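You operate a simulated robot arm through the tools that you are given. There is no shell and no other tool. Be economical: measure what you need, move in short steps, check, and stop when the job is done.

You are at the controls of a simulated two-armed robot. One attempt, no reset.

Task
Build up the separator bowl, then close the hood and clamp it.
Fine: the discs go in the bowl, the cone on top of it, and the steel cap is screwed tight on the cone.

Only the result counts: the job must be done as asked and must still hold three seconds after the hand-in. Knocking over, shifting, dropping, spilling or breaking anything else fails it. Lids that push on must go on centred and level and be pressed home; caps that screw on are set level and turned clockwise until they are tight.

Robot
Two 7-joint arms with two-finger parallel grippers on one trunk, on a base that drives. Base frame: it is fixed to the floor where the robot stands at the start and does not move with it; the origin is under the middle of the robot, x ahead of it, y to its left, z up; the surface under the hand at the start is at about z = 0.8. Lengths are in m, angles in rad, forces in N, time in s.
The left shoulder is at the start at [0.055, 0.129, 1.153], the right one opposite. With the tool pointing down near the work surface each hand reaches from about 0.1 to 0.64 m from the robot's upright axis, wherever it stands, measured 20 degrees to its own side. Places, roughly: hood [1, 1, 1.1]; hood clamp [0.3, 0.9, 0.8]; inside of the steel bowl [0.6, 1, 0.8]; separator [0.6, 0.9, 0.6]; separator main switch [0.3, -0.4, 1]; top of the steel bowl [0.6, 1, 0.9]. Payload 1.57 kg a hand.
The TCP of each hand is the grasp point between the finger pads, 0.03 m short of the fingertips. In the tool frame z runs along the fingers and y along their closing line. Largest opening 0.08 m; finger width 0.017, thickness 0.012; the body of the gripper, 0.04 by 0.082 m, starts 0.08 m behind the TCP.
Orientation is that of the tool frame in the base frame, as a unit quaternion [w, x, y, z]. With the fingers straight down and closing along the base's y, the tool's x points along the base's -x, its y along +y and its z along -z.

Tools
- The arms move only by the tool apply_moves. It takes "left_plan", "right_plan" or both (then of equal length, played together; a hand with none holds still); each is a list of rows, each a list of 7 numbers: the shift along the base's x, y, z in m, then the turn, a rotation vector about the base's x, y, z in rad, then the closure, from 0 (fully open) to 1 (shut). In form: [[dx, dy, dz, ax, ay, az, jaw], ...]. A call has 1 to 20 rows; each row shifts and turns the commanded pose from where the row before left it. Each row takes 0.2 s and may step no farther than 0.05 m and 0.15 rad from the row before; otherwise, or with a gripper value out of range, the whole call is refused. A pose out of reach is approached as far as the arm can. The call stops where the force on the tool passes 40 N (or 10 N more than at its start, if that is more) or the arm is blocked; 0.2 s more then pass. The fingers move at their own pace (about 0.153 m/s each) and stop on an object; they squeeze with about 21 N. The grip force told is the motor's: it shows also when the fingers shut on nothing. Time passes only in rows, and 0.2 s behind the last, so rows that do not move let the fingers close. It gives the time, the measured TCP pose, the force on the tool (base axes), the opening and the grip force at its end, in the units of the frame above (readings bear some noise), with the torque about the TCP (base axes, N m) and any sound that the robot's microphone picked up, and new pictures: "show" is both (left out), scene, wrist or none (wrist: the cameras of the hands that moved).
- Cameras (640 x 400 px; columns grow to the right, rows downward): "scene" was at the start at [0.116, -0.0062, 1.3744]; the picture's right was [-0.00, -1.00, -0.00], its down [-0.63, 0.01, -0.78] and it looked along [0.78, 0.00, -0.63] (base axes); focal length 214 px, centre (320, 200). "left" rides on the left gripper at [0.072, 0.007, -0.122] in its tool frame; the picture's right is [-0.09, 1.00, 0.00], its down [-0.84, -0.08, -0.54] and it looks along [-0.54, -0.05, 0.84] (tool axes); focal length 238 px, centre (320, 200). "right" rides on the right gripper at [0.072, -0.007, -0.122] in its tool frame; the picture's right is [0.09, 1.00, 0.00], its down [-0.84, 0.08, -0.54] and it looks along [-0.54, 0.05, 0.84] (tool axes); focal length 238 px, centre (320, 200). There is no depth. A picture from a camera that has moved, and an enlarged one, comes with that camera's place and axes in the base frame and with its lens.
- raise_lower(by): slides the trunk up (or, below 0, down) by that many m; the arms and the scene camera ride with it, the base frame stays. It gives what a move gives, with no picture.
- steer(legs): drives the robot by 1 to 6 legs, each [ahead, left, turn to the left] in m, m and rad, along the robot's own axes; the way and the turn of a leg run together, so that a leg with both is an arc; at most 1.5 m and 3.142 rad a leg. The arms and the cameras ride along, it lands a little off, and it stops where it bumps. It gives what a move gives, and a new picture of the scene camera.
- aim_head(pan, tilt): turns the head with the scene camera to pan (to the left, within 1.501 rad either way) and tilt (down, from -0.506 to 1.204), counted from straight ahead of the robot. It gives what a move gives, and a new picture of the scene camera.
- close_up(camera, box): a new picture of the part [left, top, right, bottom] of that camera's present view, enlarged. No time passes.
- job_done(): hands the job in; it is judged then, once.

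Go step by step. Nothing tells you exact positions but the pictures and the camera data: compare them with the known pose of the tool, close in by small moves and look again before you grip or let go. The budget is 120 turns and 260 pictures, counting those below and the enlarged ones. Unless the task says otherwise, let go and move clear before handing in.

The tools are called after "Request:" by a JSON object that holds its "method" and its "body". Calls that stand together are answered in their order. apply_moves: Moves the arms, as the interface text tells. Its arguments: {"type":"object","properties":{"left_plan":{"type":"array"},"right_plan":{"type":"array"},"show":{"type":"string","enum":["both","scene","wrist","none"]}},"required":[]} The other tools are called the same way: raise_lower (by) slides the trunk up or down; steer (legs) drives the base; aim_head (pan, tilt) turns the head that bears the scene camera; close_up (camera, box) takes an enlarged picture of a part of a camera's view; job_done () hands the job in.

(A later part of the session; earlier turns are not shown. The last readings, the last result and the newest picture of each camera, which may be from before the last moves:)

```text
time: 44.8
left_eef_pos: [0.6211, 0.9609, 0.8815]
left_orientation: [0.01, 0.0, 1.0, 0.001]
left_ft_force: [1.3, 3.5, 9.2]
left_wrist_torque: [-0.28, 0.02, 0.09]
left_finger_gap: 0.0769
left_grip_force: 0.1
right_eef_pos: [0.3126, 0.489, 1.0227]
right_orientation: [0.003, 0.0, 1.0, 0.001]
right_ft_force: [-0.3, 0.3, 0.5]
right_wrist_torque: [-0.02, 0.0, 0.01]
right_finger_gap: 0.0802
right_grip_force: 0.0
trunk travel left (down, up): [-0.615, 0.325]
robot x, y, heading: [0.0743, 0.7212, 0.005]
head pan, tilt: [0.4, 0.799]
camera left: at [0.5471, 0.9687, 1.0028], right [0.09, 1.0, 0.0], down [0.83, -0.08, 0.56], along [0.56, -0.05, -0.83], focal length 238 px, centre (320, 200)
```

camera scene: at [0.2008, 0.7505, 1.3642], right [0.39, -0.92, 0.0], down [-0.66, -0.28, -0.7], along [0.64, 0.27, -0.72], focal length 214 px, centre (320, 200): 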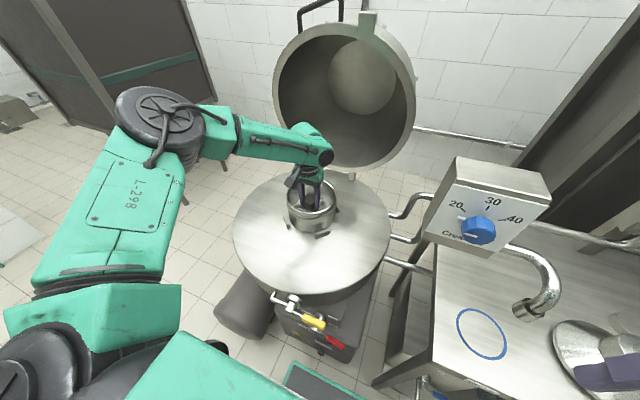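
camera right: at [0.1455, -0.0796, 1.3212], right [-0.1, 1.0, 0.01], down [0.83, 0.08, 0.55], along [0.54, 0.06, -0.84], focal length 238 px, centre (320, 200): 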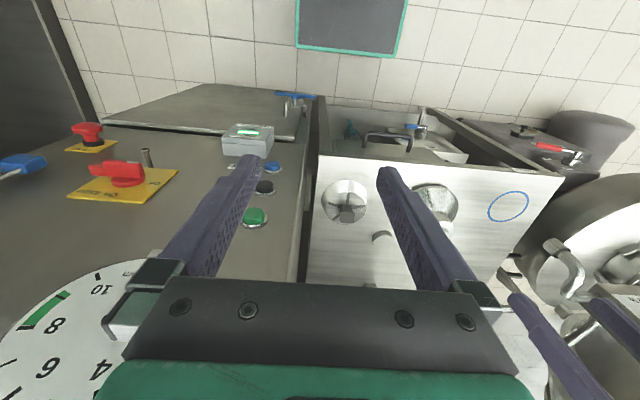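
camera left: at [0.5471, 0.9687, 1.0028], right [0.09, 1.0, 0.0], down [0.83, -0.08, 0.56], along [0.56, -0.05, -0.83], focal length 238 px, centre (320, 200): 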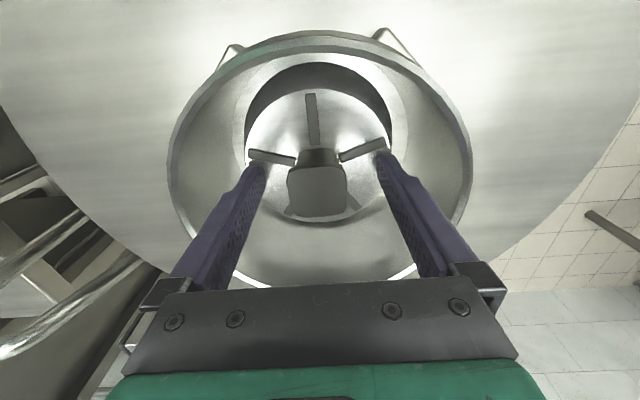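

Request:
{"method": "apply_moves", "body": {"left_plan": [[0, 0, 0.01, 0, 0, 0, 0.15], [0, 0, 0.03, 0, 0, 0, 0.1], [0, 0, 0.04, 0, 0, 0, 0.1], [0, 0, 0.04, 0, 0, 0, 0], [0, 0, 0.03, 0, 0, 0, 0]], "show": "both"}}

Request:
{"method": "close_up", "body": {"camera": "left", "box": [220, 40, 420, 240]}}

Request:
{"method": "close_up", "body": {"camera": "scene", "box": [270, 110, 370, 210]}}

```text
time: 46.0
left_eef_pos: [0.6249, 0.9636, 1.0304]
left_orientation: [0.009, -0.001, 1.0, 0.001]
left_ft_force: [0.7, -0.5, -0.1]
left_wrist_torque: [0.01, -0.02, -0.03]
left_finger_gap: 0.08
left_grip_force: 0.2
right_eef_pos: [0.3146, 0.4894, 1.0218]
right_orientation: [0.002, 0.0, 1.0, 0.001]
right_ft_force: [-0.2, -0.4, 0.0]
right_wrist_torque: [-0.01, -0.02, 0.02]
right_finger_gap: 0.0801
right_grip_force: 0.1
trunk travel left (down, up): [-0.615, 0.325]
robot x, y, heading: [0.0784, 0.7209, 0.005]
head pan, tilt: [0.4, 0.799]
camera scene: at [0.2008, 0.7525, 1.2537], right [0.39, -0.92, 0.0], down [-0.66, -0.28, -0.7], along [0.64, 0.27, -0.72], focal length 214 px, centre (320, 200)
camera left: at [0.549, 0.9701, 1.1505], right [0.09, 1.0, 0.0], down [0.83, -0.08, 0.56], along [0.55, -0.05, -0.83], focal length 238 px, centre (320, 200)
```

scene: 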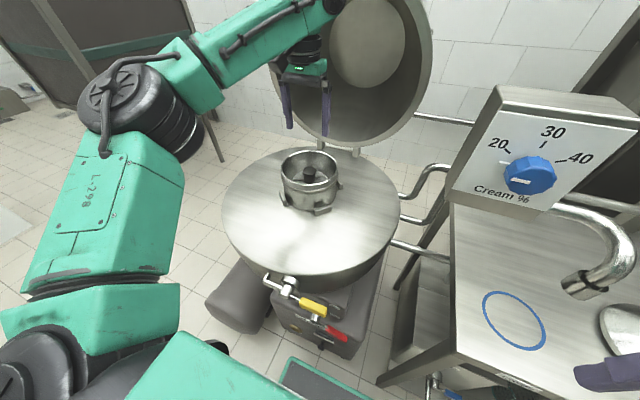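
left: 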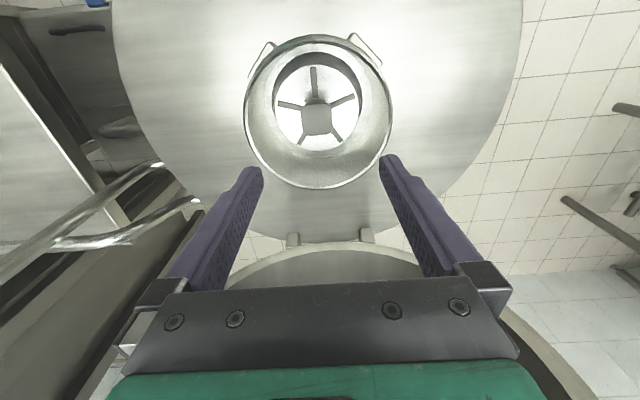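

```text
2.00 times, centred on (320, 140) of left
camera zoom: at [0.549, 0.9701, 1.1505], right [0.09, 1.0, 0.0], down [0.83, -0.08, 0.56], along [0.55, -0.05, -0.83], focal length 477 px, centre (320, 320)
```

zoom: 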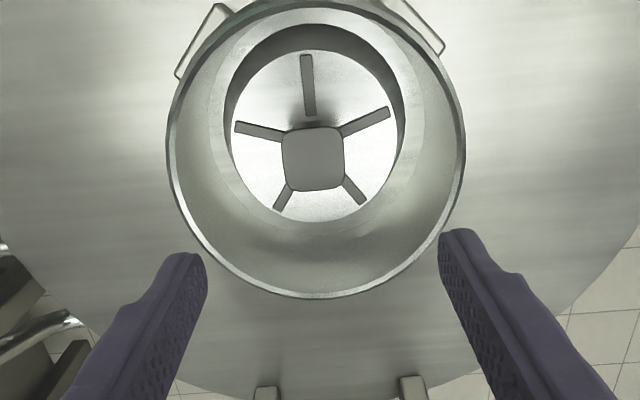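

```text
4.00 times, centred on (320, 160) of scene
camera zoom: at [0.2008, 0.7525, 1.2537], right [0.39, -0.92, 0.0], down [-0.66, -0.28, -0.7], along [0.64, 0.27, -0.72], focal length 858 px, centre (320, 360)
```

zoom: 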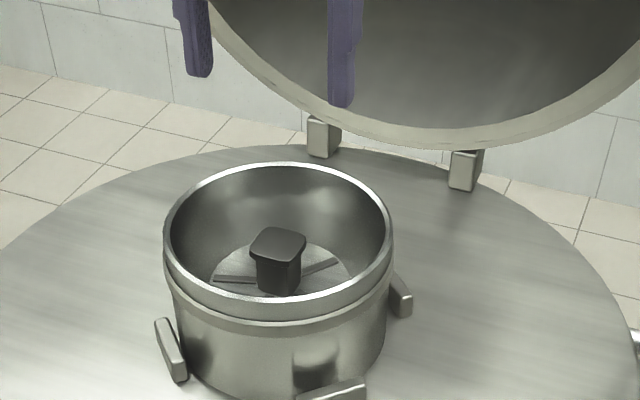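

The disc stack sits in the bowl. Now I'll retract the left hand and drive back for the cone, whose stub is at about (0.489, 0.242, 0.914).

Request:
{"method": "apply_moves", "body": {"left_plan": [[-0.01, 0, 0.045, 0, 0, 0, 0], [-0.048, 0, 0.01, 0, 0, 0, 0], [-0.048, -0.01, 0.0, 0, 0, 0, 0], [-0.048, -0.01, 0, 0, 0, 0, 0], [-0.048, -0.01, 0, 0, 0, 0, 0], [-0.048, -0.01, 0, 0, 0, 0, 0], [-0.048, -0.01, 0, 0, 0, 0, 0]], "right_plan": [[-0.02, 0, 0.02, 0, 0, 0, 0], [-0.02, 0, 0.02, 0, 0, 0, 0], [-0.01, 0, 0.02, 0, 0, 0, 0], [0, 0, 0.02, 0, 0, 0, 0], [0, 0, 0.01, 0, 0, 0, 0], [0, 0, 0.0, 0, 0, 0, 0], [0, 0, 0.0, 0, 0, 0, 0]], "show": "none"}}

Request:
{"method": "steer", "body": {"legs": [[-0.075, 0.0, 0], [0.0, -0.65, 0]]}}

```text
time: 47.6
left_eef_pos: [0.3127, 0.9102, 1.082]
left_orientation: [0.008, 0.0, 1.0, 0.001]
left_ft_force: [-0.3, 0.1, -0.9]
left_wrist_torque: [-0.02, 0.02, -0.02]
left_finger_gap: 0.0801
left_grip_force: 0.1
left hand out of reach, approached as far as the arm can: row 1
right_eef_pos: [0.2791, 0.5322, 1.0927]
right_orientation: [0.004, 0.0, 1.0, 0.0]
right_ft_force: [-0.5, -0.2, -0.8]
right_wrist_torque: [0.01, -0.05, 0.0]
right_finger_gap: 0.0801
right_grip_force: 0.1
right hand out of reach, approached as far as the arm can: row 1, 2, 3, 4, 5
trunk travel left (down, up): [-0.615, 0.325]
robot x, y, heading: [0.0789, 0.7229, -0.0]
head pan, tilt: [0.4, 0.799]
```

```text
time: 51.9
left_eef_pos: [0.241, 0.2495, 1.0826]
left_orientation: [0.009, 0.001, 1.0, 0.001]
left_ft_force: [-0.1, -0.4, 0.0]
left_wrist_torque: [0.01, 0.02, 0.03]
left_finger_gap: 0.0802
left_grip_force: 0.2
right_eef_pos: [0.2058, -0.1295, 1.0929]
right_orientation: [0.003, 0.001, 1.0, 0.001]
right_ft_force: [-0.1, -0.1, 0.5]
right_wrist_torque: [-0.04, -0.01, 0.04]
right_finger_gap: 0.08
right_grip_force: 0.1
trunk travel left (down, up): [-0.615, 0.325]
robot x, y, heading: [0.0029, 0.0609, -0.004]
head pan, tilt: [0.4, 0.799]
camera scene: at [0.1249, 0.0911, 1.2537], right [0.39, -0.92, 0.0], down [-0.66, -0.28, -0.7], along [0.64, 0.27, -0.72], focal length 214 px, centre (320, 200)
```

scene: 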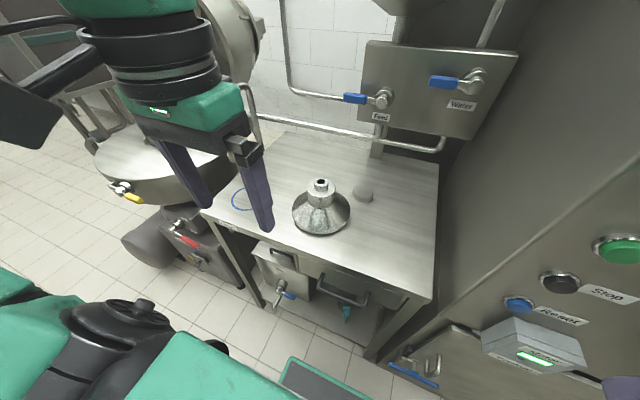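

Request:
{"method": "apply_moves", "body": {"left_plan": [[0.045, -0.002, 0.0, 0, 0.018, 0, 0], [0.045, -0.002, 0, 0, 0, 0, 0], [0.045, -0.002, 0, 0, 0, 0, 0], [0.045, -0.001, 0, 0, 0, 0, 0], [0.045, 0, -0.01, 0, 0, 0, 0], [0.02, 0, -0.03, 0, 0, 0, 0], [0, 0, 0, 0, 0, 0, 0]], "show": "both"}}

Request:
{"method": "close_up", "body": {"camera": "left", "box": [200, 50, 440, 230]}}

Request:
{"method": "close_up", "body": {"camera": "scene", "box": [270, 140, 390, 250]}}

```text
time: 53.5
left_eef_pos: [0.4871, 0.2428, 1.0408]
left_orientation: [0.001, 0.001, 1.0, 0.001]
left_ft_force: [-0.2, -0.6, 0.3]
left_wrist_torque: [0.04, 0.01, -0.01]
left_finger_gap: 0.08
left_grip_force: 0.0
right_eef_pos: [0.2042, -0.1293, 1.093]
right_orientation: [0.004, 0.001, 1.0, 0.002]
right_ft_force: [-1.1, 0.0, -0.8]
right_wrist_torque: [0.02, -0.02, -0.01]
right_finger_gap: 0.0798
right_grip_force: 0.0
trunk travel left (down, up): [-0.615, 0.325]
robot x, y, heading: [0.0017, 0.0603, -0.002]
head pan, tilt: [0.4, 0.799]
camera scene: at [0.1242, 0.0906, 1.2538], right [0.39, -0.92, 0.0], down [-0.66, -0.28, -0.7], along [0.64, 0.27, -0.72], focal length 214 px, centre (320, 200)
camera left: at [0.4141, 0.2498, 1.1628], right [0.09, 1.0, 0.0], down [0.84, -0.08, 0.54], along [0.54, -0.05, -0.84], focal length 238 px, centre (320, 200)
```

scene: 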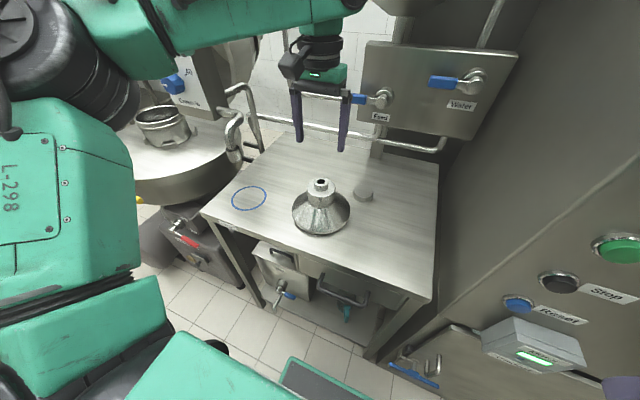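
left: 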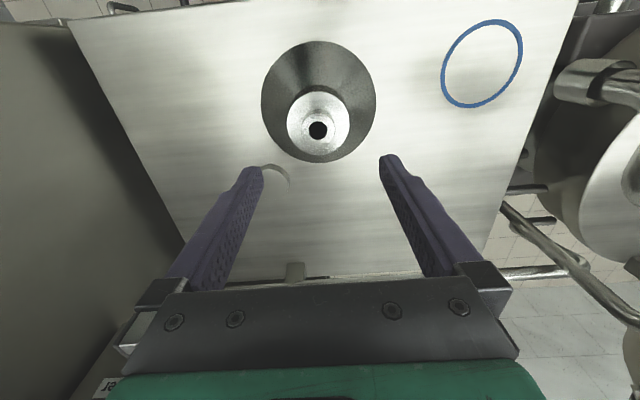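

```text
2.22 times, centred on (320, 140) of left
camera zoom: at [0.4141, 0.2498, 1.1628], right [0.09, 1.0, 0.0], down [0.84, -0.08, 0.54], along [0.54, -0.05, -0.84], focal length 530 px, centre (320, 333)
```

zoom: 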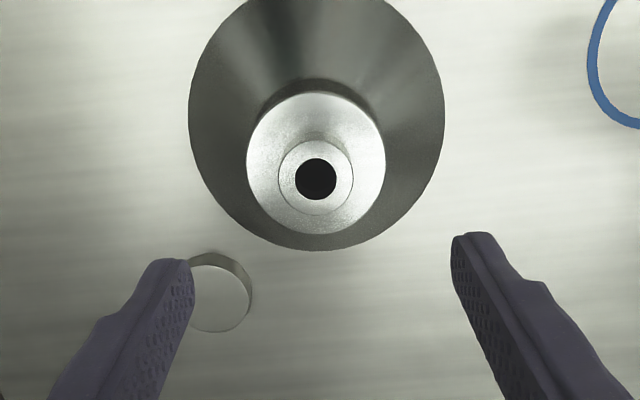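

```text
3.64 times, centred on (330, 195) of scene
camera zoom: at [0.1242, 0.0906, 1.2538], right [0.39, -0.92, 0.0], down [-0.66, -0.28, -0.7], along [0.64, 0.27, -0.72], focal length 780 px, centre (284, 218)
```

zoom: 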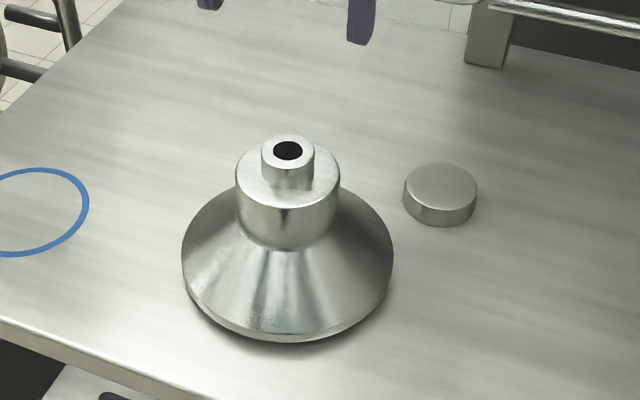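

Request:
{"method": "apply_moves", "body": {"left_plan": [[0.001, -0.001, -0.04, 0, 0, 0, 0], [0, -0.001, -0.04, 0, 0, 0, 0], [0, 0, -0.02, 0, 0, 0, 0], [0, 0, 0, 0, 0, 0, 0]], "show": "wrist"}}

Request:
{"method": "close_up", "body": {"camera": "scene", "box": [270, 140, 390, 250]}}

```text
time: 54.5
left_eef_pos: [0.4878, 0.242, 0.9411]
left_orientation: [-0.001, 0.001, 1.0, 0.001]
left_ft_force: [0.0, -0.1, -0.2]
left_wrist_torque: [-0.05, -0.01, 0.0]
left_finger_gap: 0.0802
left_grip_force: 0.2
right_eef_pos: [0.2056, -0.1295, 1.0934]
right_orientation: [0.003, 0.001, 1.0, 0.001]
right_ft_force: [-0.2, -1.0, -0.8]
right_wrist_torque: [-0.02, 0.02, -0.04]
right_finger_gap: 0.0801
right_grip_force: 0.1
trunk travel left (down, up): [-0.615, 0.325]
robot x, y, heading: [0.0016, 0.0619, -0.005]
head pan, tilt: [0.4, 0.799]
camera left: at [0.4154, 0.2489, 1.0624], right [0.09, 1.0, 0.0], down [0.84, -0.08, 0.54], along [0.54, -0.05, -0.84], focal length 238 px, centre (320, 200)
```

left: 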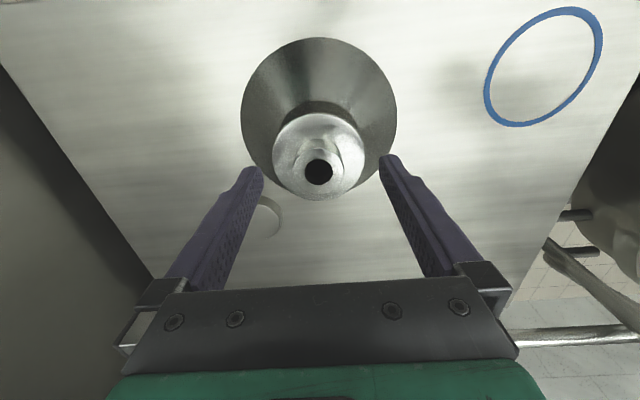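

```text
3.64 times, centred on (330, 195) of scene
camera zoom: at [0.1248, 0.0908, 1.2537], right [0.39, -0.92, 0.0], down [-0.66, -0.28, -0.7], along [0.64, 0.27, -0.72], focal length 780 px, centre (284, 218)
```

zoom: 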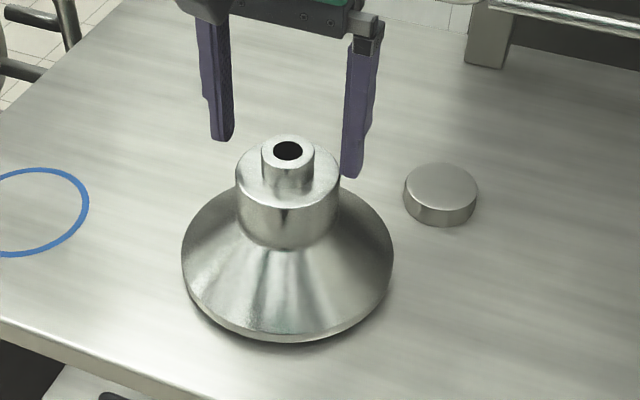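

Request:
{"method": "apply_moves", "body": {"left_plan": [[0, 0, -0.01, 0, 0, 0, 0], [0, 0, -0.009, 0, 0, 0, 0], [0, 0, 0, 0, 0, 0, 0.5], [0, 0, 0, 0, 0, 0, 1], [0, 0, 0, 0, 0, 0, 1], [0, 0, 0, 0, 0, 0, 1]], "show": "wrist"}}

Request:
{"method": "close_up", "body": {"camera": "scene", "box": [270, 140, 390, 250]}}

```text
time: 55.9
left_eef_pos: [0.4878, 0.2413, 0.9237]
left_orientation: [0.0, 0.001, 1.0, 0.001]
left_ft_force: [0.8, -2.1, 2.7]
left_wrist_torque: [-0.63, 0.09, 0.15]
left_finger_gap: 0.0701
left_grip_force: 21.5
right_eef_pos: [0.2041, -0.1303, 1.093]
right_orientation: [0.002, 0.001, 1.0, 0.002]
right_ft_force: [-0.2, 0.4, 1.0]
right_wrist_torque: [-0.01, -0.03, 0.02]
right_finger_gap: 0.0801
right_grip_force: 0.1
trunk travel left (down, up): [-0.615, 0.325]
robot x, y, heading: [0.0033, 0.0581, -0.002]
head pan, tilt: [0.4, 0.799]
camera left: at [0.4144, 0.2479, 1.0452], right [0.09, 1.0, 0.0], down [0.84, -0.08, 0.54], along [0.54, -0.05, -0.84], focal length 238 px, centre (320, 200)
```

left: 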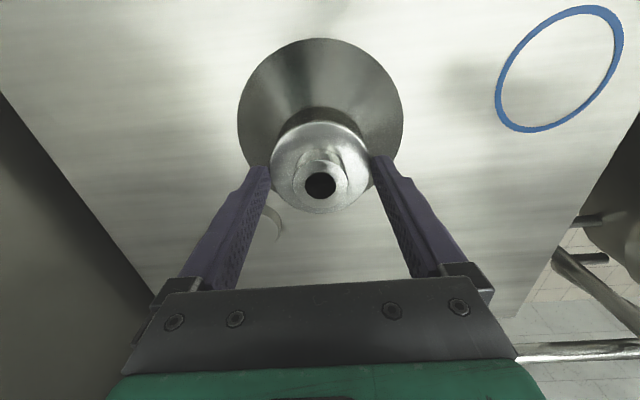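

```text
3.64 times, centred on (330, 195) of scene
camera zoom: at [0.1248, 0.0904, 1.2538], right [0.39, -0.92, 0.0], down [-0.66, -0.28, -0.7], along [0.64, 0.27, -0.72], focal length 780 px, centre (284, 218)
```

zoom: 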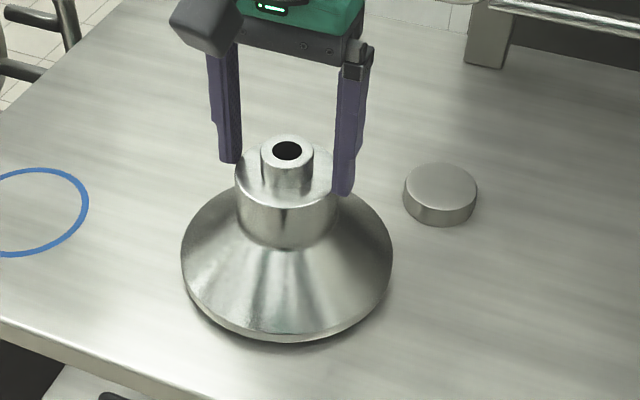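

The fingers close on the collar, 0.070 m wide, which gives a better grip. I'll open, go 2 cm deeper, and grip there.

Request:
{"method": "apply_moves", "body": {"left_plan": [[0, 0, 0, 0, 0, 0, 0], [0, 0, 0, 0, 0, 0, 0], [0, 0, -0.01, 0, 0, 0, 0], [0, 0, -0.01, 0, 0, 0, 0], [0, 0, 0, 0, 0, 0, 0.5], [0, 0, 0, 0, 0, 0, 1], [0, 0, 0, 0, 0, 0, 1]], "show": "wrist"}}

Request:
{"method": "close_up", "body": {"camera": "scene", "box": [270, 140, 390, 250]}}

```text
time: 57.5
left_eef_pos: [0.4871, 0.2409, 0.9043]
left_orientation: [0.001, 0.001, 1.0, 0.001]
left_ft_force: [1.9, -0.4, 6.9]
left_wrist_torque: [-0.36, 0.43, 0.0]
left_finger_gap: 0.0699
left_grip_force: 21.3
right_eef_pos: [0.205, -0.1301, 1.0936]
right_orientation: [0.004, 0.001, 1.0, 0.001]
right_ft_force: [-0.1, 0.0, 0.0]
right_wrist_torque: [-0.01, -0.01, -0.01]
right_finger_gap: 0.0797
right_grip_force: 0.1
trunk travel left (down, up): [-0.615, 0.325]
robot x, y, heading: [0.0032, 0.0599, -0.004]
head pan, tilt: [0.4, 0.799]
camera left: at [0.414, 0.2481, 1.0261], right [0.09, 1.0, 0.0], down [0.84, -0.08, 0.54], along [0.54, -0.05, -0.84], focal length 238 px, centre (320, 200)
```

left: 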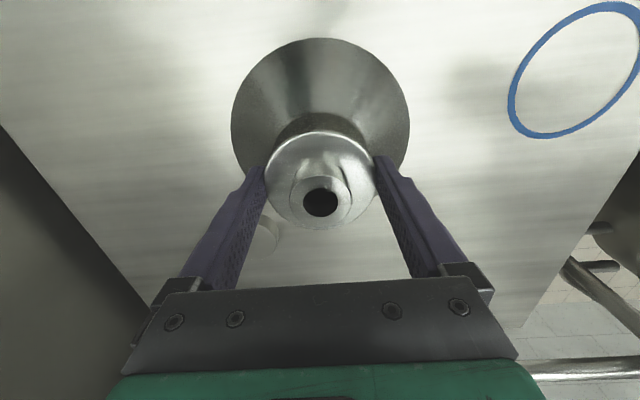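

```text
3.64 times, centred on (330, 195) of scene
camera zoom: at [0.1245, 0.0906, 1.2538], right [0.39, -0.92, 0.0], down [-0.66, -0.28, -0.7], along [0.64, 0.27, -0.72], focal length 780 px, centre (284, 218)
```

zoom: 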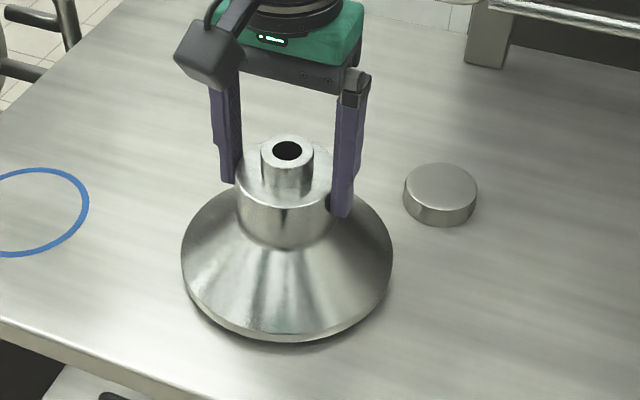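

Request:
{"method": "apply_moves", "body": {"left_plan": [[0, 0, 0.02, 0, 0, 0, 1], [0, 0, 0.045, 0, 0, 0, 1], [-0.01, 0, 0.045, 0, 0, 0, 1], [-0.03, 0, 0.035, 0, 0, 0, 1], [-0.045, 0, 0.015, 0, 0, 0, 1], [-0.048, 0, 0.01, 0, 0, 0, 1], [-0.048, 0, 0.0, 0, 0, 0, 1], [-0.02, 0, 0, 0, 0, 0, 1]], "show": "both"}}

```text
time: 59.3
left_eef_pos: [0.287, 0.2408, 1.0737]
left_orientation: [0.0, 0.001, 1.0, 0.0]
left_ft_force: [-0.4, -0.4, -7.1]
left_wrist_torque: [-0.01, 0.03, 0.02]
left_finger_gap: 0.0702
left_grip_force: 20.7
right_eef_pos: [0.2052, -0.129, 1.093]
right_orientation: [0.001, 0.001, 1.0, 0.0]
right_ft_force: [-0.1, -0.4, 0.0]
right_wrist_torque: [-0.01, 0.03, -0.01]
right_finger_gap: 0.0799
right_grip_force: 0.1
trunk travel left (down, up): [-0.615, 0.325]
robot x, y, heading: [0.0018, 0.058, -0.004]
head pan, tilt: [0.4, 0.799]
camera scene: at [0.1252, 0.0914, 1.2537], right [0.39, -0.92, 0.0], down [-0.66, -0.28, -0.7], along [0.64, 0.27, -0.72], focal length 214 px, centre (320, 200)
camera left: at [0.2137, 0.248, 1.1968], right [0.09, 1.0, 0.0], down [0.84, -0.08, 0.54], along [0.54, -0.05, -0.84], focal length 238 px, centre (320, 200)
```

scene: 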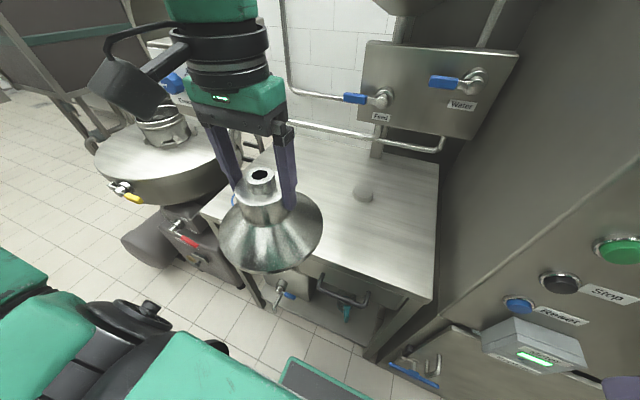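
left: 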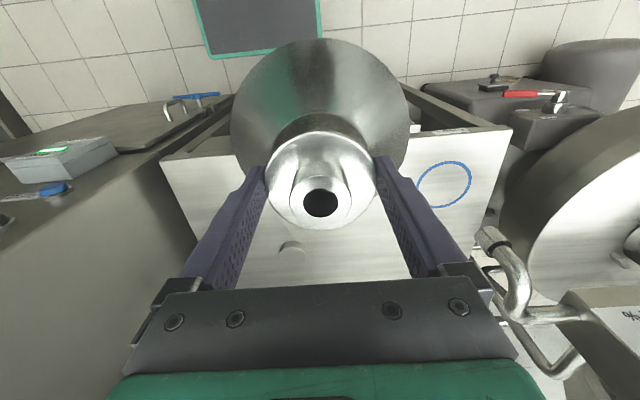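

Cone lifted. Driving back to the separator.

Request:
{"method": "steer", "body": {"legs": [[0.0, 0.665, 0.004], [0.08, 0, 0]]}}

Request:
{"method": "apply_moves", "body": {"left_plan": [[0.045, 0.01, 0.0, 0, 0, 0, 1], [0.045, 0.01, 0, 0, 0, 0, 1], [0.045, 0.01, 0, 0, 0, 0, 1], [0.04, 0.01, 0, 0, 0, 0, 1], [0, 0, 0, 0, 0, 0, 1]], "show": "both"}}

```text
time: 63.7
left_eef_pos: [0.3665, 0.9161, 1.0755]
left_orientation: [0.0, -0.001, 1.0, 0.0]
left_ft_force: [0.0, -0.7, -7.0]
left_wrist_torque: [-0.02, 0.01, -0.02]
left_finger_gap: 0.07
left_grip_force: 21.5
right_eef_pos: [0.2861, 0.5448, 1.0926]
right_orientation: [0.003, -0.001, 1.0, 0.001]
right_ft_force: [0.1, 0.6, -0.2]
right_wrist_torque: [0.02, 0.0, -0.01]
right_finger_gap: 0.08
right_grip_force: 0.0
trunk travel left (down, up): [-0.615, 0.325]
robot x, y, heading: [0.0789, 0.7383, -0.001]
head pan, tilt: [0.4, 0.799]
camera scene: at [0.2051, 0.766, 1.2537], right [0.39, -0.92, 0.0], down [-0.66, -0.28, -0.7], along [0.64, 0.27, -0.72], focal length 214 px, centre (320, 200)
```

scene: 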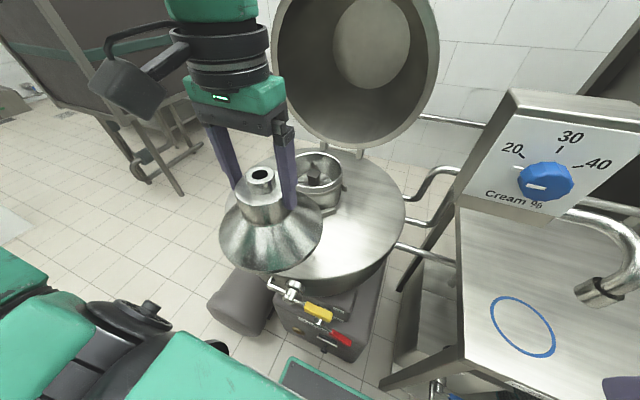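

```text
time: 64.9
left_eef_pos: [0.5421, 0.9544, 1.0753]
left_orientation: [-0.001, -0.001, 1.0, 0.001]
left_ft_force: [-0.4, 0.2, -5.3]
left_wrist_torque: [-0.01, 0.0, 0.01]
left_finger_gap: 0.0701
left_grip_force: 21.1
right_eef_pos: [0.2849, 0.5457, 1.0933]
right_orientation: [0.003, -0.001, 1.0, 0.0]
right_ft_force: [0.4, 0.5, -1.1]
right_wrist_torque: [-0.03, 0.0, 0.03]
right_finger_gap: 0.0797
right_grip_force: 0.1
trunk travel left (down, up): [-0.615, 0.325]
robot x, y, heading: [0.0821, 0.7329, 0.002]
head pan, tilt: [0.4, 0.799]
camera scene: at [0.2051, 0.766, 1.2537], right [0.39, -0.92, 0.0], down [-0.66, -0.28, -0.7], along [0.64, 0.27, -0.72], focal length 214 px, centre (320, 200)
camera left: at [0.4698, 0.9609, 1.1974], right [0.09, 1.0, 0.0], down [0.84, -0.08, 0.54], along [0.54, -0.05, -0.84], focal length 238 px, centre (320, 200)
```

scene: 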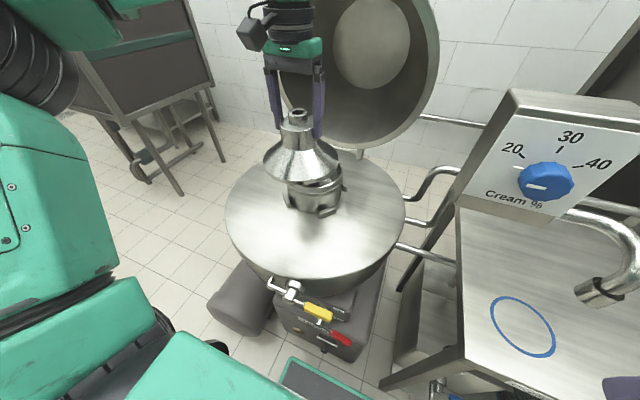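
left: 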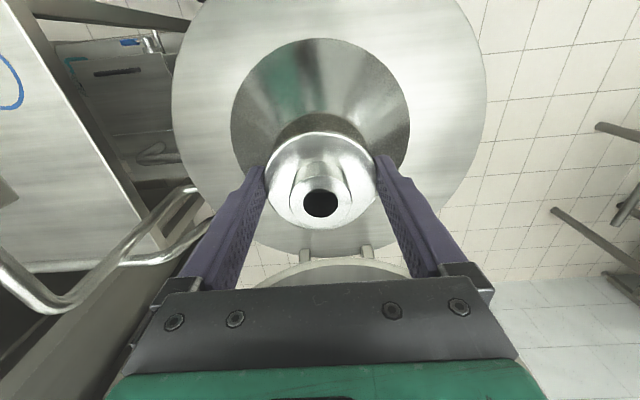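

Request:
{"method": "apply_moves", "body": {"left_plan": [[0.03, 0.003, -0.015, 0, 0, 0, 1], [0.03, 0.003, -0.015, 0, 0, 0, 1], [0.018, 0.002, -0.01, 0, 0, 0, 1], [0, 0, 0, 0, 0, 0, 1]], "show": "wrist"}}

Request:
{"method": "close_up", "body": {"camera": "scene", "box": [260, 90, 380, 230]}}

Request:
{"method": "close_up", "body": {"camera": "right", "box": [380, 100, 640, 300]}}

```text
time: 65.9
left_eef_pos: [0.6197, 0.9638, 1.0329]
left_orientation: [0.0, -0.001, 1.0, -0.001]
left_ft_force: [-1.3, -0.3, -6.5]
left_wrist_torque: [-0.02, -0.04, 0.02]
left_finger_gap: 0.0702
left_grip_force: 21.1
right_eef_pos: [0.2879, 0.5453, 1.0921]
right_orientation: [0.002, -0.001, 1.0, 0.001]
right_ft_force: [0.1, 0.1, 0.7]
right_wrist_torque: [0.02, -0.01, -0.01]
right_finger_gap: 0.0804
right_grip_force: 0.1
trunk travel left (down, up): [-0.615, 0.325]
robot x, y, heading: [0.0809, 0.7306, 0.003]
head pan, tilt: [0.4, 0.799]
camera left: at [0.5471, 0.9714, 1.1555], right [0.09, 1.0, 0.0], down [0.84, -0.07, 0.54], along [0.54, -0.05, -0.84], focal length 238 px, centre (320, 200)
```

left: 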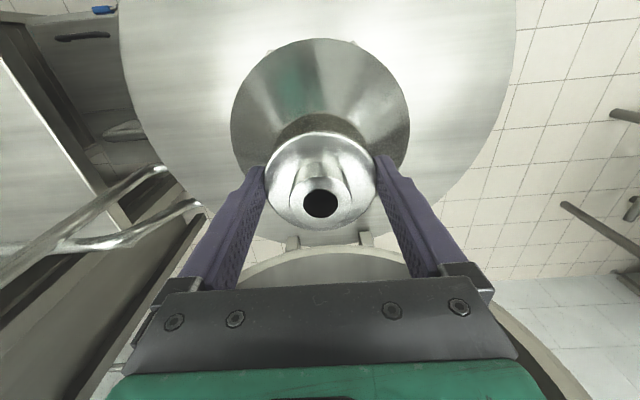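

```text
2.86 times, centred on (320, 160) of scene
camera zoom: at [0.2059, 0.766, 1.2536], right [0.39, -0.92, 0.0], down [-0.66, -0.28, -0.7], along [0.64, 0.27, -0.72], focal length 613 px, centre (320, 314)
```

zoom: 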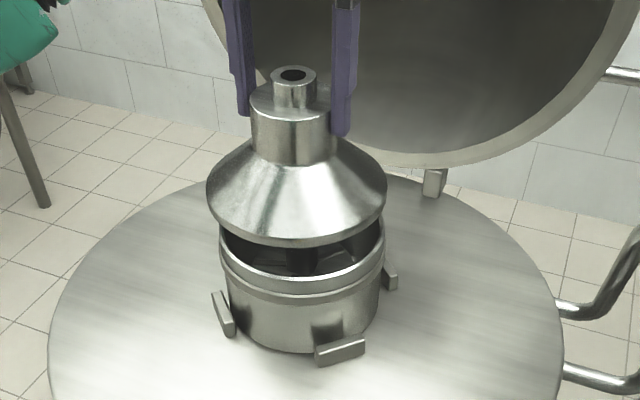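

```text
2.00 times, centred on (510, 200) of right
camera zoom: at [0.2139, 0.5386, 1.2134], right [-0.09, 1.0, 0.0], down [0.83, 0.08, 0.55], along [0.54, 0.05, -0.84], focal length 477 px, centre (-60, 200)
```

zoom: 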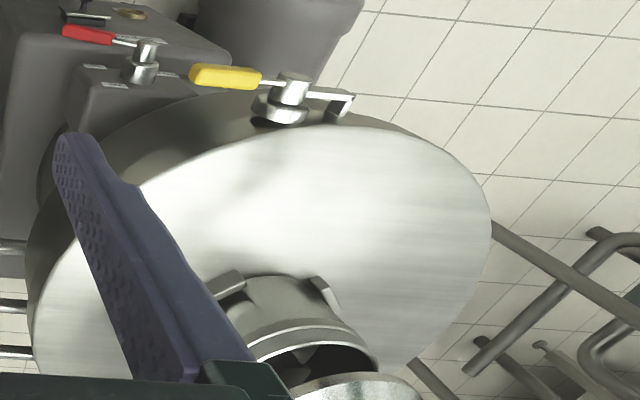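

Request:
{"method": "apply_moves", "body": {"left_plan": [[0, -0.003, 0, 0, 0, 0, 1], [0, 0, -0.01, 0, 0, 0, 1], [0, 0, 0, 0, 0, 0, 1]], "show": "none"}}

Request:
{"method": "close_up", "body": {"camera": "scene", "box": [270, 130, 370, 230]}}

Request:
{"method": "aim_head", "body": {"pan": 0.3, "tilt": 0.6}}

Request:
{"method": "close_up", "body": {"camera": "scene", "box": [220, 150, 340, 270]}}

```text
time: 66.7
left_eef_pos: [0.6213, 0.9648, 1.023]
left_orientation: [-0.001, -0.002, 1.0, 0.0]
left_ft_force: [-0.5, 0.4, -6.4]
left_wrist_torque: [-0.03, 0.04, -0.04]
left_finger_gap: 0.0699
left_grip_force: 21.2
left hand out of reach, approached as far as the arm can: row 1
right_eef_pos: [0.2867, 0.5459, 1.0932]
right_orientation: [0.003, -0.001, 1.0, 0.001]
right_ft_force: [0.2, 0.1, -0.2]
right_wrist_torque: [-0.01, -0.02, -0.02]
right_finger_gap: 0.08
right_grip_force: 0.0
trunk travel left (down, up): [-0.615, 0.325]
robot x, y, heading: [0.0816, 0.7304, 0.005]
head pan, tilt: [0.4, 0.799]
```

```text
4.00 times, centred on (320, 180) of scene
camera zoom: at [0.2066, 0.7659, 1.2536], right [0.39, -0.92, 0.0], down [-0.66, -0.28, -0.7], along [0.64, 0.27, -0.72], focal length 858 px, centre (320, 280)
```

zoom: 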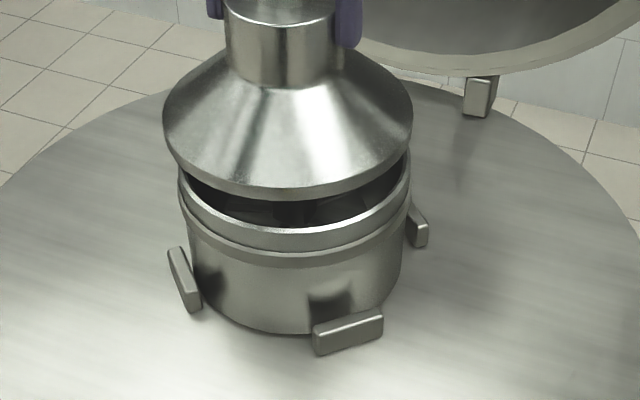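

```text
time: 67.4
left_eef_pos: [0.62, 0.9648, 1.0234]
left_orientation: [-0.001, -0.001, 1.0, 0.001]
left_ft_force: [-0.6, -0.2, -6.9]
left_wrist_torque: [0.02, 0.01, 0.01]
left_finger_gap: 0.0701
left_grip_force: 20.9
right_eef_pos: [0.287, 0.5456, 1.0928]
right_orientation: [0.003, -0.001, 1.0, 0.001]
right_ft_force: [-1.0, 0.2, 1.0]
right_wrist_torque: [-0.01, 0.01, 0.01]
right_finger_gap: 0.0801
right_grip_force: 0.1
trunk travel left (down, up): [-0.615, 0.325]
robot x, y, heading: [0.081, 0.7364, 0.002]
head pan, tilt: [0.3, 0.6]
camera scene: at [0.2166, 0.7607, 1.2704], right [0.3, -0.95, 0.0], down [-0.54, -0.17, -0.82], along [0.79, 0.25, -0.57], focal length 214 px, centre (320, 200)
```

scene: 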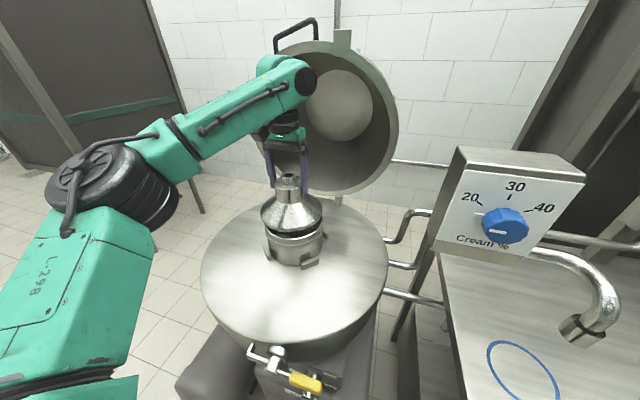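

```text
3.33 times, centred on (280, 210) of scene
camera zoom: at [0.2166, 0.7607, 1.2704], right [0.3, -0.95, 0.0], down [-0.54, -0.17, -0.82], along [0.79, 0.25, -0.57], focal length 715 px, centre (453, 167)
```

zoom: 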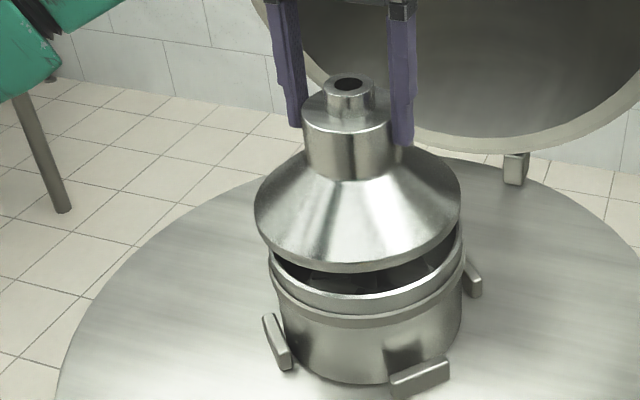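

Request:
{"method": "apply_moves", "body": {"left_plan": [[0, -0.001, -0.008, 0, 0, 0, 1], [0, 0, 0, 0, 0, 0, 1]], "show": "none"}}

Request:
{"method": "close_up", "body": {"camera": "scene", "box": [220, 150, 340, 270]}}

```text
time: 68.0
left_eef_pos: [0.6201, 0.9638, 1.0164]
left_orientation: [0.0, -0.001, 1.0, 0.001]
left_ft_force: [0.0, -0.3, -7.2]
left_wrist_torque: [0.0, 0.0, -0.02]
left_finger_gap: 0.0698
left_grip_force: 20.8
right_eef_pos: [0.2871, 0.546, 1.093]
right_orientation: [0.003, -0.001, 1.0, 0.001]
right_ft_force: [-0.7, 0.2, -0.8]
right_wrist_torque: [0.01, -0.01, 0.03]
right_finger_gap: 0.08
right_grip_force: 0.1
trunk travel left (down, up): [-0.615, 0.325]
robot x, y, heading: [0.0846, 0.7369, -0.0]
head pan, tilt: [0.3, 0.6]
```

```text
3.33 times, centred on (280, 210) of scene
camera zoom: at [0.2166, 0.7607, 1.2704], right [0.3, -0.95, 0.0], down [-0.54, -0.17, -0.82], along [0.79, 0.24, -0.57], focal length 715 px, centre (453, 167)
```

zoom: 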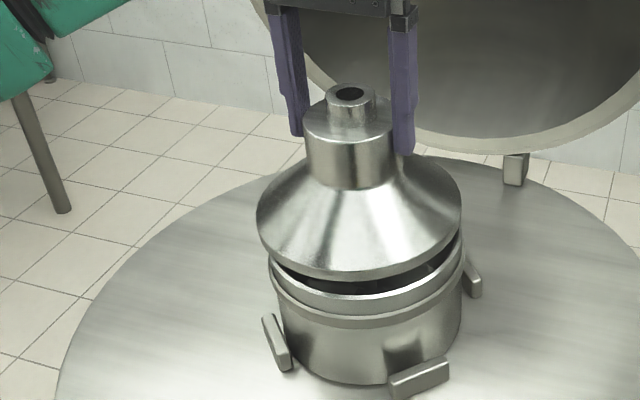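

Request:
{"method": "apply_moves", "body": {"left_plan": [[0, -0.005, -0.004, 0, 0, 0, 1], [0, 0, 0, 0, 0, 0, 1]], "show": "none"}}

Request:
{"method": "close_up", "body": {"camera": "scene", "box": [240, 180, 330, 260]}}

Request:
{"method": "close_up", "body": {"camera": "left", "box": [210, 20, 430, 160]}}

```text
time: 68.6
left_eef_pos: [0.6199, 0.9587, 1.0111]
left_orientation: [-0.001, -0.002, 1.0, 0.0]
left_ft_force: [1.1, -0.1, -6.7]
left_wrist_torque: [0.01, 0.03, 0.01]
left_finger_gap: 0.0701
left_grip_force: 21.0
right_eef_pos: [0.2883, 0.5452, 1.0927]
right_orientation: [0.002, 0.0, 1.0, 0.001]
right_ft_force: [-0.2, -0.4, 0.1]
right_wrist_torque: [0.0, -0.01, 0.0]
right_finger_gap: 0.08
right_grip_force: 0.1
trunk travel left (down, up): [-0.615, 0.325]
robot x, y, heading: [0.0837, 0.7358, 0.005]
head pan, tilt: [0.3, 0.6]
```

```text
5.00 times, centred on (285, 220) of scene
camera zoom: at [0.2166, 0.7608, 1.2704], right [0.3, -0.95, 0.0], down [-0.54, -0.17, -0.82], along [0.79, 0.24, -0.57], focal length 1072 px, centre (495, 100)
```

zoom: 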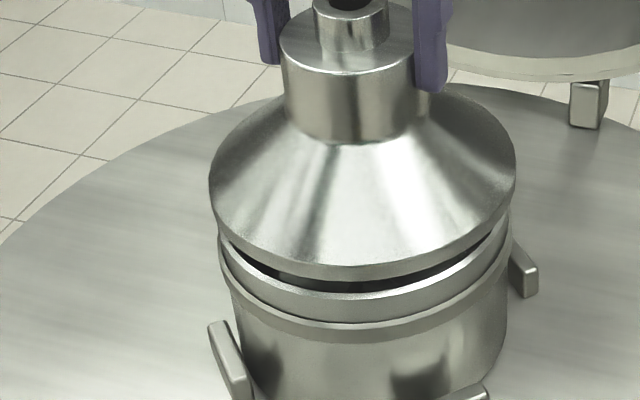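

```text
2.86 times, centred on (320, 90) of left
camera zoom: at [0.5474, 0.9658, 1.1336], right [0.09, 1.0, 0.0], down [0.84, -0.08, 0.54], along [0.54, -0.05, -0.84], focal length 681 px, centre (320, 514)
```

zoom: 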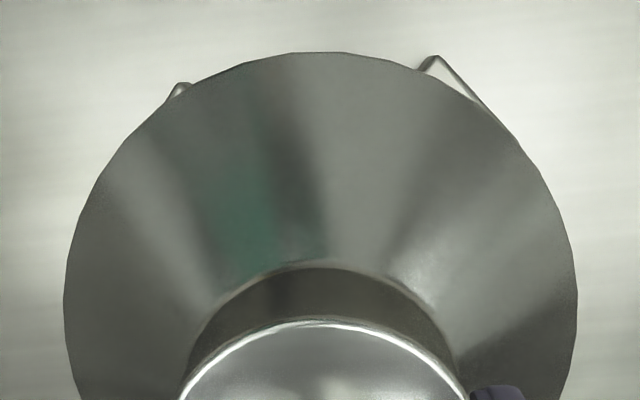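

Request:
{"method": "apply_moves", "body": {"left_plan": [[0.001, 0, -0.006, 0, 0, 0, 1], [0, 0, -0.005, 0, 0, 0, 1], [0, 0, -0.005, 0, 0, 0, 1], [0, 0, -0.004, 0, 0, 0, 1], [0, 0, 0, 0, 0, 0, 1]], "show": "none"}}

Request:
{"method": "close_up", "body": {"camera": "scene", "box": [240, 180, 330, 260]}}

```text
time: 69.8
left_eef_pos: [0.6201, 0.9564, 0.9943]
left_orientation: [0.003, -0.002, 1.0, -0.001]
left_ft_force: [8.1, 3.8, 15.8]
left_wrist_torque: [0.02, 0.01, -0.12]
left_finger_gap: 0.0702
left_grip_force: 20.4
right_eef_pos: [0.2857, 0.5453, 1.0932]
right_orientation: [0.003, -0.001, 1.0, 0.001]
right_ft_force: [-0.6, -0.1, 0.4]
right_wrist_torque: [-0.01, -0.01, -0.01]
right_finger_gap: 0.08
right_grip_force: 0.0
trunk travel left (down, up): [-0.615, 0.325]
robot x, y, heading: [0.0846, 0.7368, 0.0]
head pan, tilt: [0.3, 0.6]
```

```text
5.00 times, centred on (285, 220) of scene
camera zoom: at [0.2148, 0.7602, 1.271], right [0.3, -0.95, 0.0], down [-0.54, -0.17, -0.83], along [0.79, 0.25, -0.56], focal length 1072 px, centre (495, 100)
```

zoom: 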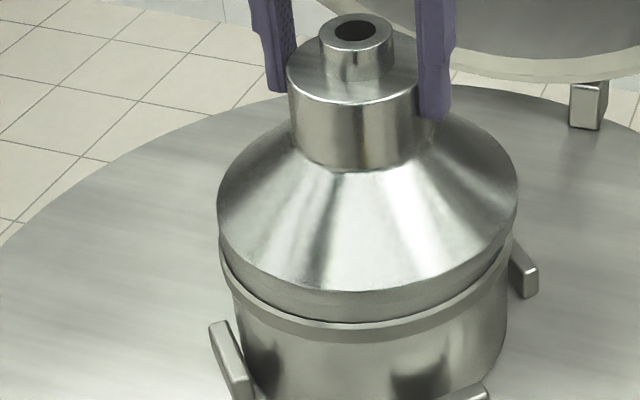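

Request:
{"method": "close_up", "body": {"camera": "scene", "box": [265, 215, 325, 252]}}

Request:
{"method": "close_up", "body": {"camera": "right", "box": [440, 180, 640, 320]}}

```text
10.67 times, centred on (295, 234) of scene
camera zoom: at [0.2148, 0.7602, 1.271], right [0.3, -0.95, 0.0], down [-0.54, -0.17, -0.83], along [0.79, 0.25, -0.56], focal length 2288 px, centre (587, -157)
```

zoom: 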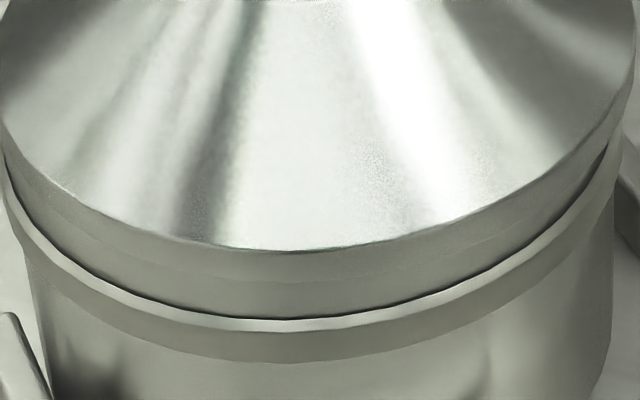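

```text
2.86 times, centred on (540, 250) of right
camera zoom: at [0.2126, 0.5381, 1.2138], right [-0.09, 1.0, 0.0], down [0.83, 0.08, 0.55], along [0.55, 0.05, -0.84], focal length 681 px, centre (-309, 57)
```

zoom: 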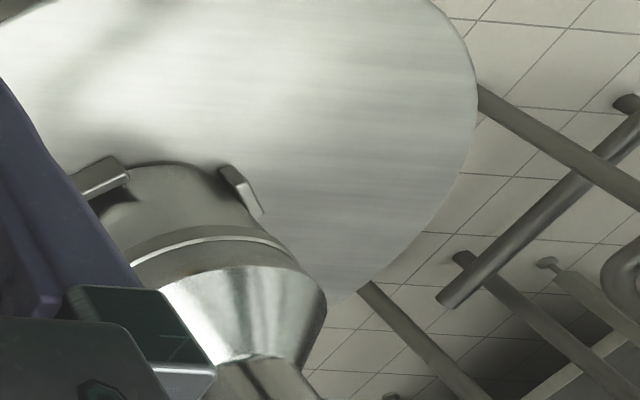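

The cone sits on the bowl, looking centred and level. I'll press down gently to see whether it goes any further.

Request:
{"method": "apply_moves", "body": {"left_plan": [[0, 0, -0.004, 0, 0, 0, 1], [0, 0, -0.004, 0, 0, 0, 1], [0, 0, -0.004, 0, 0, 0, 1]], "show": "none"}}

Request:
{"method": "close_up", "body": {"camera": "scene", "box": [265, 215, 325, 252]}}

```text
time: 70.6
left_eef_pos: [0.6175, 0.9573, 0.9844]
left_orientation: [0.003, -0.002, 1.0, 0.001]
left_ft_force: [5.9, 4.4, 27.8]
left_wrist_torque: [-0.69, 0.78, -0.1]
left_finger_gap: 0.07
left_grip_force: 21.2
right_eef_pos: [0.2831, 0.545, 1.0935]
right_orientation: [0.004, -0.001, 1.0, 0.003]
right_ft_force: [-0.2, 0.6, 0.6]
right_wrist_torque: [0.03, 0.03, -0.01]
right_finger_gap: 0.0802
right_grip_force: 0.0
trunk travel left (down, up): [-0.615, 0.325]
robot x, y, heading: [0.0797, 0.7313, 0.002]
head pan, tilt: [0.3, 0.6]
```

```text
10.67 times, centred on (295, 234) of scene
camera zoom: at [0.2121, 0.7595, 1.2713], right [0.3, -0.95, 0.0], down [-0.54, -0.17, -0.83], along [0.79, 0.25, -0.56], focal length 2288 px, centre (587, -157)
```

zoom: 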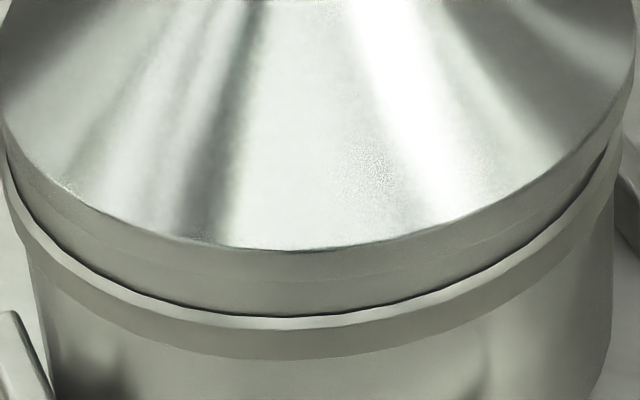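

Request:
{"method": "apply_moves", "body": {"left_plan": [[0, 0, 0.004, 0, 0, 0, 1], [0, 0, 0.002, 0, 0, 0, 0.3], [0, 0, 0, 0, 0, 0, 0], [0, 0, 0, 0, 0, 0, 0], [0, 0, 0.02, 0, 0, 0, 0], [0, 0, 0.03, 0, 0, 0, 0]], "show": "wrist"}}

Request:
{"method": "close_up", "body": {"camera": "scene", "box": [240, 165, 330, 255]}}

```text
time: 72.0
left_eef_pos: [0.6168, 0.9589, 1.0368]
left_orientation: [0.001, -0.001, 1.0, 0.0]
left_ft_force: [0.0, 0.6, 0.3]
left_wrist_torque: [-0.04, -0.02, -0.02]
left_finger_gap: 0.0797
left_grip_force: 0.1
left hand out of reach, approached as far as the arm can: row 6
right_eef_pos: [0.2857, 0.5462, 1.094]
right_orientation: [0.003, -0.001, 1.0, 0.0]
right_ft_force: [-0.2, 0.1, -0.5]
right_wrist_torque: [0.02, 0.01, 0.02]
right_finger_gap: 0.0802
right_grip_force: 0.1
trunk travel left (down, up): [-0.615, 0.325]
robot x, y, heading: [0.0808, 0.7347, 0.003]
head pan, tilt: [0.3, 0.6]
camera left: at [0.5444, 0.9665, 1.1579], right [0.09, 1.0, 0.0], down [0.84, -0.07, 0.54], along [0.54, -0.05, -0.84], focal length 238 px, centre (320, 200)
```

left: 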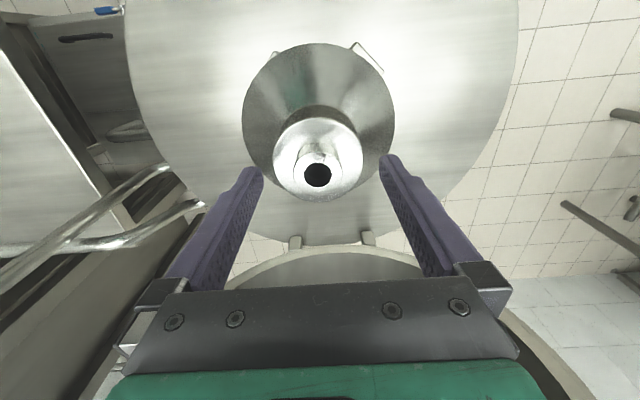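

```text
4.44 times, centred on (285, 210) of scene
camera zoom: at [0.2158, 0.7604, 1.2705], right [0.3, -0.95, 0.0], down [-0.54, -0.17, -0.82], along [0.79, 0.25, -0.57], focal length 953 px, centre (476, 156)
```

zoom: 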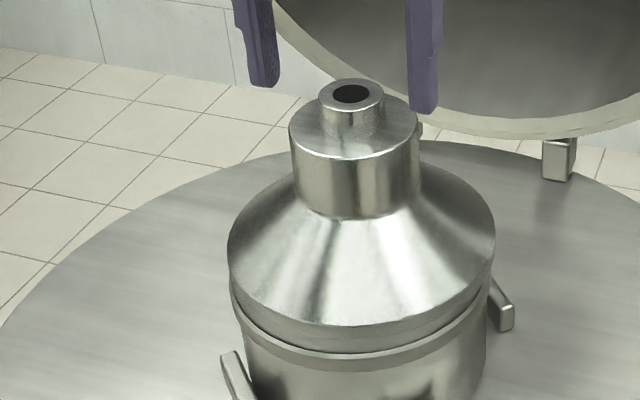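

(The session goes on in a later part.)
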